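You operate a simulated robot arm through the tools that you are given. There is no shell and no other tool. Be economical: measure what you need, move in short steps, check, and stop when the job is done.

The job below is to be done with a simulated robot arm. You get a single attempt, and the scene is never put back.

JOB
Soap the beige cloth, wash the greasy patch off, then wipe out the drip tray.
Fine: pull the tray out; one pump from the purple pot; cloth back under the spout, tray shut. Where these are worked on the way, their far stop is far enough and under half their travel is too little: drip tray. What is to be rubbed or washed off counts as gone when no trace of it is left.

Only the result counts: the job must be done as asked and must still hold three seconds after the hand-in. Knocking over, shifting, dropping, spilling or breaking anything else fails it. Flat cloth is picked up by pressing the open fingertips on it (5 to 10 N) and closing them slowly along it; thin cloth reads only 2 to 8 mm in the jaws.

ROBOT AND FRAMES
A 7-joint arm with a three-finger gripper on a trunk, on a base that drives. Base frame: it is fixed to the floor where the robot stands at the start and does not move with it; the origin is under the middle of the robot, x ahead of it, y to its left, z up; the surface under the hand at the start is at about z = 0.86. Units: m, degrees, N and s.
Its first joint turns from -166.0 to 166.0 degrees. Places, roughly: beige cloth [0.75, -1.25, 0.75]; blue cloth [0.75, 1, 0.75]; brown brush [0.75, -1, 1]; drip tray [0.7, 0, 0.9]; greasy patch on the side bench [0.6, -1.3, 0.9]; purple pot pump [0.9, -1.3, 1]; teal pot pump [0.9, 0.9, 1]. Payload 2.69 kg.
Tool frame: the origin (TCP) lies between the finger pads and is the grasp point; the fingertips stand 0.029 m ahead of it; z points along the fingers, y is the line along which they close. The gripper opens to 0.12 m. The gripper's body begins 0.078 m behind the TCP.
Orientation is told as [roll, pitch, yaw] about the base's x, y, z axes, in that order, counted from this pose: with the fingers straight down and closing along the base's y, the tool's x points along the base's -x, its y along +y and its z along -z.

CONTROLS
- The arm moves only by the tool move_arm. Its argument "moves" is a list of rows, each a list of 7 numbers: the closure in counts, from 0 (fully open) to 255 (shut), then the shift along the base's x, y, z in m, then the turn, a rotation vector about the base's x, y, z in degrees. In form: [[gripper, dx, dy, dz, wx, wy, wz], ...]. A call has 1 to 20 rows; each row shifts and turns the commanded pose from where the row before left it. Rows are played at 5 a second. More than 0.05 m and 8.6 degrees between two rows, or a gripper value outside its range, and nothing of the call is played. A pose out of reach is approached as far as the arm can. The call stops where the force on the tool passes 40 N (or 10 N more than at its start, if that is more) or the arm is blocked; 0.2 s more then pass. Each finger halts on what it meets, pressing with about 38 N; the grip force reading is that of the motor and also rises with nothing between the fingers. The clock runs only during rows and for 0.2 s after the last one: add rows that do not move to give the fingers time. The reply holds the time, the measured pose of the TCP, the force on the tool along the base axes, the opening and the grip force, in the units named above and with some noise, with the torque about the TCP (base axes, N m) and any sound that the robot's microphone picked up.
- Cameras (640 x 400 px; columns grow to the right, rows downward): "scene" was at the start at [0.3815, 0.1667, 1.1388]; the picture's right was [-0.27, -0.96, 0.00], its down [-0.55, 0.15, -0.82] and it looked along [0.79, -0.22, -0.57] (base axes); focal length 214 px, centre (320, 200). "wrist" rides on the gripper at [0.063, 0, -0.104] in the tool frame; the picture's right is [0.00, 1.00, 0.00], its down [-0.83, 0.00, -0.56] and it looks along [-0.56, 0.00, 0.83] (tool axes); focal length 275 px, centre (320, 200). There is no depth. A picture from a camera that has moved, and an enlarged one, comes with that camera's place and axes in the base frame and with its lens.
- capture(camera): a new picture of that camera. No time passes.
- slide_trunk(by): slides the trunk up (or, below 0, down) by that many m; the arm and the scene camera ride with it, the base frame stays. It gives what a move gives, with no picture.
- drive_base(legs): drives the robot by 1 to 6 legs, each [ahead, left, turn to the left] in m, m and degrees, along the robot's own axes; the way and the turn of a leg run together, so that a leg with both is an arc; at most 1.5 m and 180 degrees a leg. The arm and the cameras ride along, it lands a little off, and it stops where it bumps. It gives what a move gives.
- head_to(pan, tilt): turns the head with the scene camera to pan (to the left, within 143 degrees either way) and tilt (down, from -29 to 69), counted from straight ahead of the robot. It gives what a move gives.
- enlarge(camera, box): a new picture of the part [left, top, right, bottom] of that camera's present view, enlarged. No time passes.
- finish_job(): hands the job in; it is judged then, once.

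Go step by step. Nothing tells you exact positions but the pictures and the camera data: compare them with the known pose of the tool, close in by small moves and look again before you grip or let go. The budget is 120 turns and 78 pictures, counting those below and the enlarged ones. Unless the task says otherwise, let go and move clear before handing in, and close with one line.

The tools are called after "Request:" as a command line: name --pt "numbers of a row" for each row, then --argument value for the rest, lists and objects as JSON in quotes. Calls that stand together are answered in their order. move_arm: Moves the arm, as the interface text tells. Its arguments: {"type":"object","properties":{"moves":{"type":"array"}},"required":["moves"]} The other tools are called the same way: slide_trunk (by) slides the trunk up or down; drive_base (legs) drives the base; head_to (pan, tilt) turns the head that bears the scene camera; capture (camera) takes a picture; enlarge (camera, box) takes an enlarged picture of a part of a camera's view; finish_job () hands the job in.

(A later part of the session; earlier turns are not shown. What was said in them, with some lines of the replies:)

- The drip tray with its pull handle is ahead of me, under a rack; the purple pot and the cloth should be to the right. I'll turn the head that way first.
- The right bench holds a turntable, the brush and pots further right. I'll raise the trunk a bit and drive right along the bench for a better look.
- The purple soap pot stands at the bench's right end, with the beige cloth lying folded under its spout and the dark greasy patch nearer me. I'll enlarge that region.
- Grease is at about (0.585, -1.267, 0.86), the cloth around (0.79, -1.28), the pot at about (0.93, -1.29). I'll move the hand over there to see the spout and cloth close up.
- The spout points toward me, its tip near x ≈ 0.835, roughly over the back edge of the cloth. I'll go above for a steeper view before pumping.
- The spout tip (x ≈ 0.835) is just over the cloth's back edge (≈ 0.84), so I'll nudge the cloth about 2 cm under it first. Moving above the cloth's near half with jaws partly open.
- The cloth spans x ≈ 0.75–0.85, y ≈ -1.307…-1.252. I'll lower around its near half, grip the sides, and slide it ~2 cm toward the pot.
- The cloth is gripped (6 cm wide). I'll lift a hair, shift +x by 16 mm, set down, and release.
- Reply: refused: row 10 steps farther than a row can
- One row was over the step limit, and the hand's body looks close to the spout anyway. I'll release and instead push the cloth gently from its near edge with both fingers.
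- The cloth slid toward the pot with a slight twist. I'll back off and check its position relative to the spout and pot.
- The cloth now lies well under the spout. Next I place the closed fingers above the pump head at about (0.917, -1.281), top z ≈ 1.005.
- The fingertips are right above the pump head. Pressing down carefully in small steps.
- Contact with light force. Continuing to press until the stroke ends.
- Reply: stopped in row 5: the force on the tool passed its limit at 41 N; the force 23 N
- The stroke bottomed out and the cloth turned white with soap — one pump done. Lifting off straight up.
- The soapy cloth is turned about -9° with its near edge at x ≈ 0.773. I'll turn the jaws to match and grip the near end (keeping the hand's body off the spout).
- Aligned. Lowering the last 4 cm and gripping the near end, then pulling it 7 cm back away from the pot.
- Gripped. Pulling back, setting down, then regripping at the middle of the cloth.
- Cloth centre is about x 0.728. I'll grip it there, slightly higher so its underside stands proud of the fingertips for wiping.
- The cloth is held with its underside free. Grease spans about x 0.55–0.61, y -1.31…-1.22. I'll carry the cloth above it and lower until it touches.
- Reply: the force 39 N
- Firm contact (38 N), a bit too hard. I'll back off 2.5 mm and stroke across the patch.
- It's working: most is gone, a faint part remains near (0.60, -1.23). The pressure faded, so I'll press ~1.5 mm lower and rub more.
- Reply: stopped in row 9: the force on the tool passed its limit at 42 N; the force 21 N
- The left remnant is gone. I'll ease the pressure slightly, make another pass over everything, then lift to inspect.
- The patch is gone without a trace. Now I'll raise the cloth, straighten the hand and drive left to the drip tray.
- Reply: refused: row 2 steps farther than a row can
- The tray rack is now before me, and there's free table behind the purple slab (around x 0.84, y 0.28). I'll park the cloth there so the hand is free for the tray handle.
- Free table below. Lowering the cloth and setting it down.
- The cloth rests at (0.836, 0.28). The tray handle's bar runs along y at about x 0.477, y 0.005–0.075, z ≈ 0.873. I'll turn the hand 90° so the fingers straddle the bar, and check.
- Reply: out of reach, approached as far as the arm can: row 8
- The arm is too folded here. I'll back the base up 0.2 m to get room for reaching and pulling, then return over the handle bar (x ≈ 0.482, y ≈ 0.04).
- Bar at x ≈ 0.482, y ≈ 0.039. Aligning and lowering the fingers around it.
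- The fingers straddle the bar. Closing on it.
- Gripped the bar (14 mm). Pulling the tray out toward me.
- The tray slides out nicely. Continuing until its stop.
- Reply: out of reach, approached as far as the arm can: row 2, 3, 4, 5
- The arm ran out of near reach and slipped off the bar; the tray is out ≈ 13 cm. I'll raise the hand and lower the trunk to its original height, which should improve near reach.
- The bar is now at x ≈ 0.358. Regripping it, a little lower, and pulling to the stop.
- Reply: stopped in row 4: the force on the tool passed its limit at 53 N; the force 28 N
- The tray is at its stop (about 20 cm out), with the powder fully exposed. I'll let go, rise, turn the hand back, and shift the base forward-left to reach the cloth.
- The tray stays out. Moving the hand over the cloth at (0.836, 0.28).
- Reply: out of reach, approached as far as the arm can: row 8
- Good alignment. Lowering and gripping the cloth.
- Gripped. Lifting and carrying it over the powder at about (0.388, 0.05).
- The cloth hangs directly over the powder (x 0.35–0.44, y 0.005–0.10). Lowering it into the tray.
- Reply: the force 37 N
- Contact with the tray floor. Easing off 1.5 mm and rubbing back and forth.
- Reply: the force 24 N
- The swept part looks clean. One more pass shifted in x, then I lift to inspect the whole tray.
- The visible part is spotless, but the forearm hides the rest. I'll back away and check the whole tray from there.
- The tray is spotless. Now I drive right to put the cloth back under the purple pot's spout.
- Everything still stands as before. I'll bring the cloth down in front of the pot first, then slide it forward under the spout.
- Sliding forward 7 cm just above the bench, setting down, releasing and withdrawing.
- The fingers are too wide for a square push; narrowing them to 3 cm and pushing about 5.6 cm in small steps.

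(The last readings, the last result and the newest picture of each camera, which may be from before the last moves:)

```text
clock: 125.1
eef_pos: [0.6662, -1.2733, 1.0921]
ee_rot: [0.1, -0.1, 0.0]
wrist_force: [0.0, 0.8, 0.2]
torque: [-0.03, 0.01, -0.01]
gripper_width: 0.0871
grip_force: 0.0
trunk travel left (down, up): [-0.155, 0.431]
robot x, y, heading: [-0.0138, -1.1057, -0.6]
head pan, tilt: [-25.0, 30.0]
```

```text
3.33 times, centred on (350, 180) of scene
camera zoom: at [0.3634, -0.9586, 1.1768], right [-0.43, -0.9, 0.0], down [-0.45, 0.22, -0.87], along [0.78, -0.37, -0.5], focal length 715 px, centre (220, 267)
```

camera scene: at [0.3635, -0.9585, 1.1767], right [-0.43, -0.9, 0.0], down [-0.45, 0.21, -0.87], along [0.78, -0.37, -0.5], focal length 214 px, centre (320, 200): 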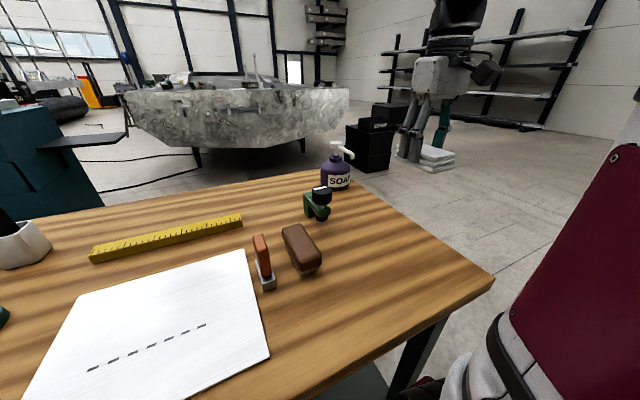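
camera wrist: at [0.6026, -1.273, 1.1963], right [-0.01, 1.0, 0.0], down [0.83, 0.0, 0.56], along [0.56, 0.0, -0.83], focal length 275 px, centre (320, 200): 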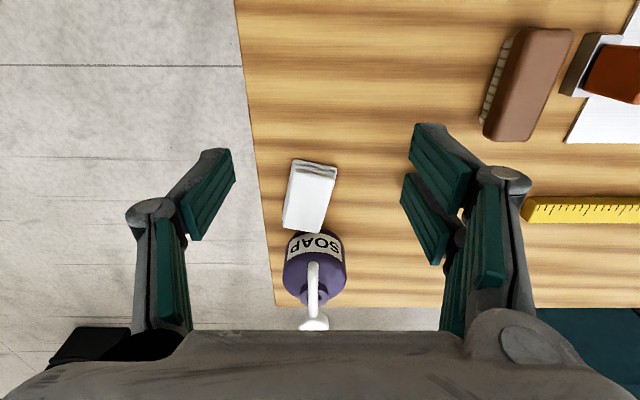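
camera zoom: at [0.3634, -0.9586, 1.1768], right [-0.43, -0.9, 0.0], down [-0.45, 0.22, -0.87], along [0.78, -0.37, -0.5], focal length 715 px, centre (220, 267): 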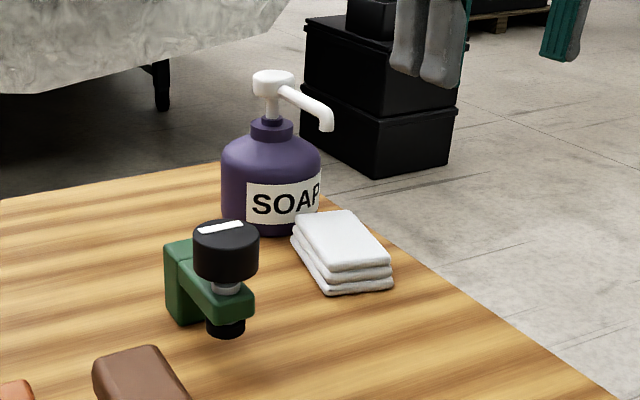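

The cloth lies right under the spout, pot unmoved. Now I drive back to the tray to shut it.

Request:
drive_base --legs '[[-0.25, 0, 0], [0, 1.15, 0.6]]'

Request:
head_to --pan -5 --tilt 50

Request:
capture --camera "scene"

Request:
capture --camera "wrist"

```text
clock: 132.4
eef_pos: [0.4216, -0.1113, 1.0926]
ee_rot: [0.1, -0.1, 0.6]
wrist_force: [0.6, 0.4, -0.4]
torque: [-0.02, -0.02, -0.03]
gripper_width: 0.0871
grip_force: 0.1
trunk travel left (down, up): [-0.155, 0.431]
robot x, y, heading: [-0.2602, 0.0483, 0.2]
head pan, tilt: [-25.0, 30.0]
```

```text
clock: 133.3
eef_pos: [0.4204, -0.1116, 1.0917]
ee_rot: [0.1, -0.1, 0.6]
wrist_force: [0.4, 0.1, -0.6]
torque: [-0.01, -0.01, -0.03]
gripper_width: 0.087
grip_force: 0.1
trunk travel left (down, up): [-0.155, 0.431]
robot x, y, heading: [-0.2588, 0.0505, -0.1]
head pan, tilt: [-5.0, 50.0]
```

```text
15 pictures are left
camera scene: at [0.1111, 0.2311, 1.1473], right [-0.09, -1.0, 0.0], down [-0.76, 0.07, -0.64], along [0.64, -0.06, -0.77], focal length 214 px, centre (320, 200)
```

scene: 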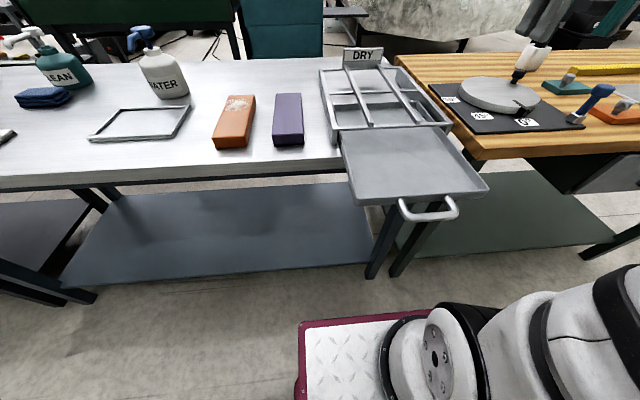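

```text
14 pictures are left
camera wrist: at [0.3587, -0.1124, 1.1959], right [-0.01, 1.0, 0.0], down [0.83, 0.01, 0.56], along [0.56, 0.01, -0.83], focal length 275 px, centre (320, 200)
```

wrist: 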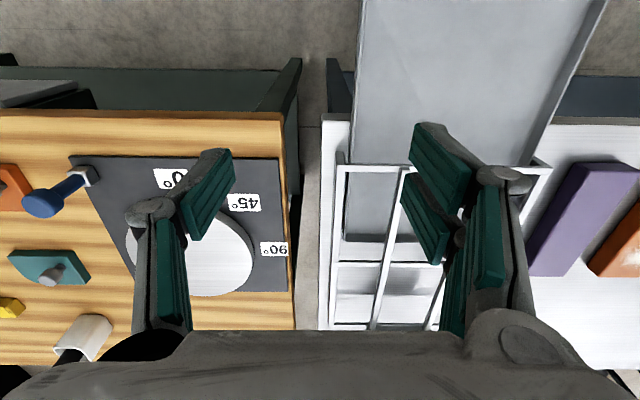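

The tray handle bar is at about (0.285, 0.04). I'll bring the closed fingers in front of it (x ≈ 0.245) and down to bar height.

Request:
move_arm --pt "255 -0.035 0.03 0 0 0 0" --pt "255 -0.035 0.03 0 0 0 0" --pt "255 -0.035 0.03 0 0 0 0" --pt "255 -0.035 0.03 0 0 0 0" --pt "255 -0.035 0.031 0 0 0 0" --pt "255 0 0 -0.045 0 0 0" --pt "255 0 0 -0.045 0 0 0" --pt "255 0 0 -0.045 0 0 0" --pt "255 0 0 -0.03 0 0 0" --pt "255 0 0 0 0 0 0"

Request:
capture --camera "wrist"

```text
clock: 135.5
eef_pos: [0.2472, 0.0386, 0.9281]
ee_rot: [0.0, -0.1, 0.5]
wrist_force: [0.5, -0.5, 0.6]
torque: [0.0, 0.01, 0.01]
gripper_width: 0.0001
grip_force: 28.2
trunk travel left (down, up): [-0.155, 0.431]
robot x, y, heading: [-0.255, 0.0452, 0.0]
head pan, tilt: [-5.0, 50.0]
```

```text
13 pictures are left
camera wrist: at [0.1853, 0.0391, 1.0313], right [-0.02, 1.0, 0.0], down [0.83, 0.01, 0.56], along [0.56, 0.01, -0.83], focal length 275 px, centre (320, 200)
```

wrist: 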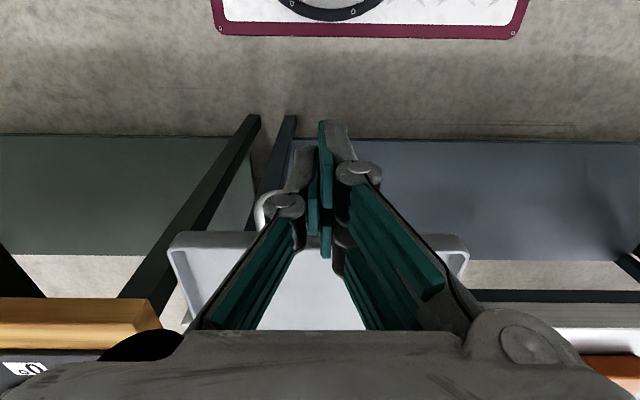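

Positioned correctly in front of the bar. Lowering 3 cm and pushing the tray in.

Request:
move_arm --pt "255 0 0 -0.02 0 0 0" --pt "255 0 0 -0.012 0 0 0" --pt "255 0.02 0 0 0 0 0" --pt "255 0.02 0 0 0 0 0" --pt "255 0.02 0 0 0 0 0" --pt "255 0.02 0 0 0 0 0" --pt "255 0.02 0 0 0 0 0" --pt "255 0.02 0 0 0 0 0" --pt "255 0.02 0 0 0 0 0" --pt "255 0.02 0 0 0 0 0" --pt "255 0 0 0 0 0 0"

Request:
capture --camera "scene"

```text
clock: 137.9
eef_pos: [0.4063, 0.0402, 0.8953]
ee_rot: [0.1, 0.0, 0.6]
wrist_force: [0.4, -0.5, 0.3]
torque: [-0.01, -0.01, 0.01]
gripper_width: 0.0
grip_force: 28.4
trunk travel left (down, up): [-0.155, 0.431]
robot x, y, heading: [-0.2567, 0.0483, -0.0]
head pan, tilt: [-5.0, 50.0]
```

```text
12 pictures are left
camera scene: at [0.1111, 0.2312, 1.1472], right [-0.09, -1.0, 0.0], down [-0.76, 0.07, -0.64], along [0.64, -0.06, -0.77], focal length 214 px, centre (320, 200)
```

scene: 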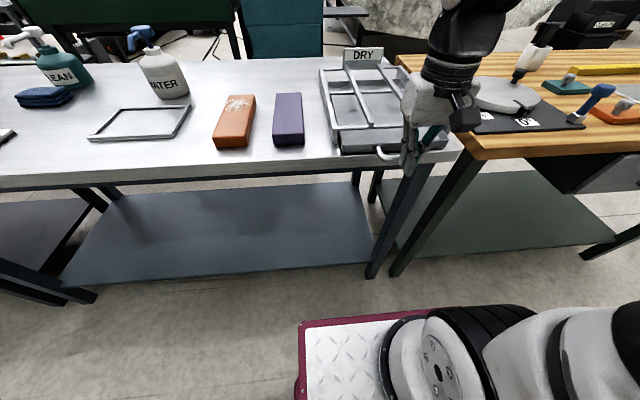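

The tray is going in smoothly. Pushing the last stretch until the stop, in small steps.

Request:
move_arm --pt "255 0.02 0 0 0 0 0" --pt "255 0.015 0 0 0 0 0" --pt "255 0.01 0 0 0 0 0" --pt "255 0.005 0 0 0 0 0" --pt "255 0.004 0 0 0 0 0" --pt "255 0.003 0 0 0 0 0" --pt "255 0.003 0 0 0 0 0" --pt "255 0.003 0 0 0 0 0"

```text
clock: 139.0
eef_pos: [0.4517, 0.0391, 0.8945]
ee_rot: [0.0, 0.9, 0.6]
wrist_force: [-11.0, -0.4, 4.6]
torque: [-0.03, 0.15, 0.06]
gripper_width: 0.0003
grip_force: 28.7
trunk travel left (down, up): [-0.155, 0.431]
robot x, y, heading: [-0.2602, 0.0506, 0.5]
head pan, tilt: [-5.0, 50.0]
stopped in row 5: the force on the tool passed its limit at 47 N (the readings are from after the stop); the commanded pose is now the measured one
```

It stopped at the limit force. Backing off and checking whether the tray is fully shut.

Request:
move_arm --pt "255 -0.02 0 0 0 -0.9 0" --pt "255 -0.02 0 0.02 0 0 0" --pt "255 -0.02 0 0.04 0 0 0" --pt "255 -0.02 0 0.04 0 0 0" --pt "255 0 0 0 0 0 0"

Request:
enlarge --camera "scene" --box '[300, 40, 480, 190]'

Request:
capture --camera "wrist"

```text
clock: 140.2
eef_pos: [0.3707, 0.0396, 0.9924]
ee_rot: [-0.1, -0.1, 0.7]
wrist_force: [-0.3, -0.7, 1.1]
torque: [-0.04, 0.03, -0.02]
gripper_width: 0.0001
grip_force: 29.0
trunk travel left (down, up): [-0.155, 0.431]
robot x, y, heading: [-0.2611, 0.0454, 0.0]
head pan, tilt: [-5.0, 50.0]
```

```text
2.67 times, centred on (390, 115) of scene
camera zoom: at [0.1107, 0.2312, 1.1472], right [-0.09, -1.0, 0.0], down [-0.76, 0.07, -0.64], along [0.64, -0.06, -0.77], focal length 572 px, centre (133, 427)
```

zoom: 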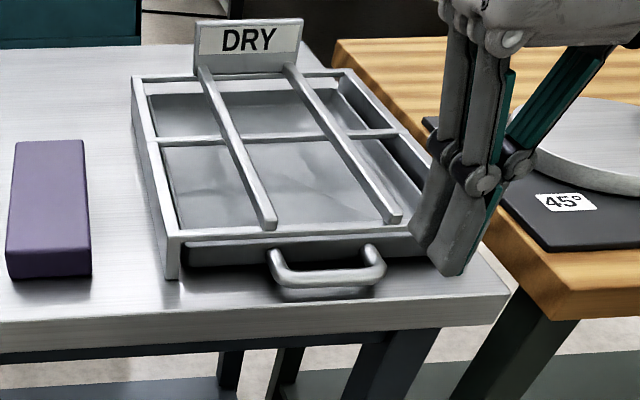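

```text
10 pictures are left
camera wrist: at [0.3083, 0.0388, 1.0963], right [-0.01, 1.0, 0.0], down [0.83, 0.01, 0.56], along [0.56, 0.01, -0.83], focal length 275 px, centre (320, 200)
```

wrist: 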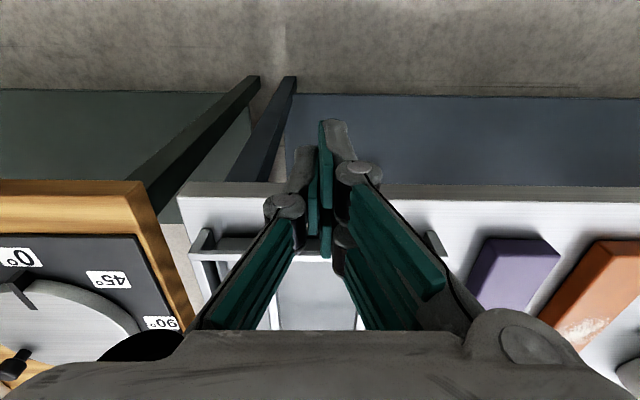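

The tray looks shut, but I want to be sure the stop wasn't the table edge. I'll push again with the fingertips slightly higher.

Request:
move_arm --pt "255 0 0 -0.04 0 0 0" --pt "255 0 0 -0.04 0 0 0" --pt "255 0.03 0 -0.0125 0 0 0" --pt "255 0.03 0 0 0 0 0" --pt "255 0.01 0 0 0 0 0" --pt "255 0.005 0 0 0 0 0" --pt "255 0.004 0 0 0 0 0" --pt "255 0.004 0 0 0 0 0" --pt "255 0.003 0 0 0 0 0"

Request:
enlarge --camera "scene" --box '[340, 100, 440, 180]'

```text
clock: 142.2
eef_pos: [0.4528, 0.0394, 0.8999]
ee_rot: [0.0, 0.9, 0.6]
wrist_force: [-13.2, 0.3, 3.3]
torque: [0.0, 0.25, 0.02]
gripper_width: 0.0
grip_force: 28.4
trunk travel left (down, up): [-0.155, 0.431]
robot x, y, heading: [-0.261, 0.0478, 0.2]
head pan, tilt: [-5.0, 50.0]
stopped in row 9: the force on the tool passed its limit at 45 N (the readings are from after the stop); the commanded pose is now the measured one
```

```text
5.00 times, centred on (390, 140) of scene
camera zoom: at [0.1097, 0.2312, 1.1474], right [-0.09, -1.0, 0.0], down [-0.76, 0.07, -0.64], along [0.64, -0.06, -0.77], focal length 1072 px, centre (-30, 500)
```

zoom: 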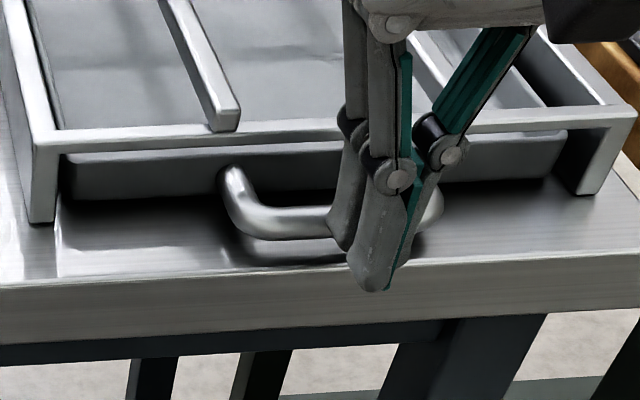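

The stop is at the same place irrespective of height, so it is the tray's own stop or friction. To verify, I'll bring the wrist camera to the same pose from which I saw the shut tray at the start.

Request:
move_arm --pt "255 -0.02 0 0 0 -0.9 0" --pt "255 -0.02 0 0.02 0 0 0" --pt "255 0 0 0.045 0 0 0" --pt "255 0 0 0.045 0 0 -0.6" --pt "70 0.01 0.02 0.04 0 0 0" --pt "70 0.014 0.018 0.026 0 0 0" --pt "70 0 0 0 0 0 0" --pt "70 0 0 0 0 0 0"

Request:
capture --camera "wrist"

```text
clock: 144.0
eef_pos: [0.439, 0.077, 1.0768]
ee_rot: [0.0, -0.4, -0.1]
wrist_force: [-0.7, -0.1, 0.8]
torque: [0.02, 0.01, -0.02]
gripper_width: 0.0869
grip_force: 0.1
trunk travel left (down, up): [-0.155, 0.431]
robot x, y, heading: [-0.2576, 0.0478, 0.1]
head pan, tilt: [-5.0, 50.0]
```

```text
8 pictures are left
camera wrist: at [0.3759, 0.0775, 1.1807], right [0.0, 1.0, 0.0], down [0.83, 0.0, 0.56], along [0.56, 0.0, -0.83], focal length 275 px, centre (320, 200)
```

wrist: 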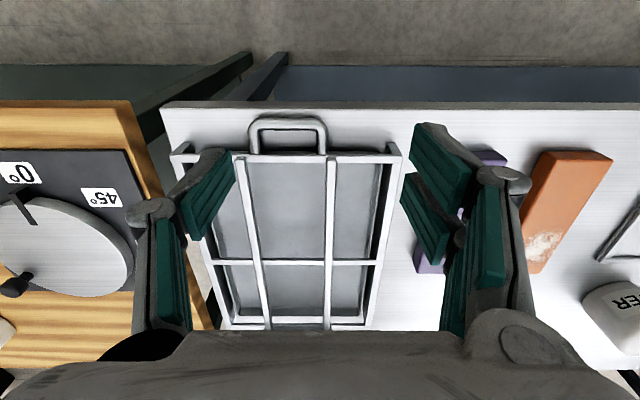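

Request:
enlarge --camera "wrist" --box '[220, 90, 420, 340]'

```text
1.60 times, centred on (320, 215) of wrist
camera zoom: at [0.3759, 0.0775, 1.1807], right [0.0, 1.0, 0.0], down [0.83, 0.0, 0.56], along [0.56, 0.0, -0.83], focal length 440 px, centre (320, 176)
```

zoom: 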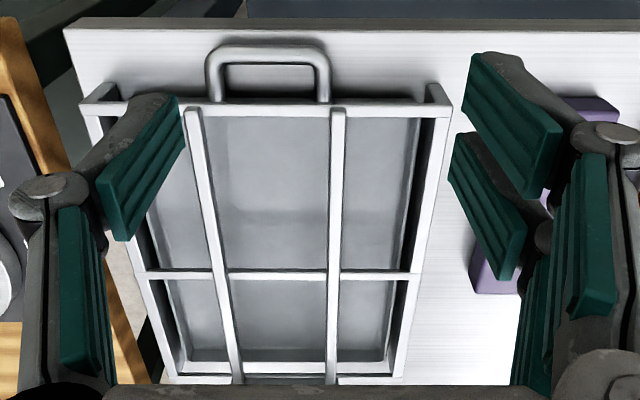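

The handle sits exactly where it did at the start: the tray is shut and clean, the cloth is under the spout, and the hand is clear. Handing in.

Request:
finish_job

```text
The job is handed in.
```

The job is handed in: I soaped the beige cloth with one pump from the purple pot, washed off the greasy patch and wiped out the drip tray. The cloth is back under the spout and the tray is shut.
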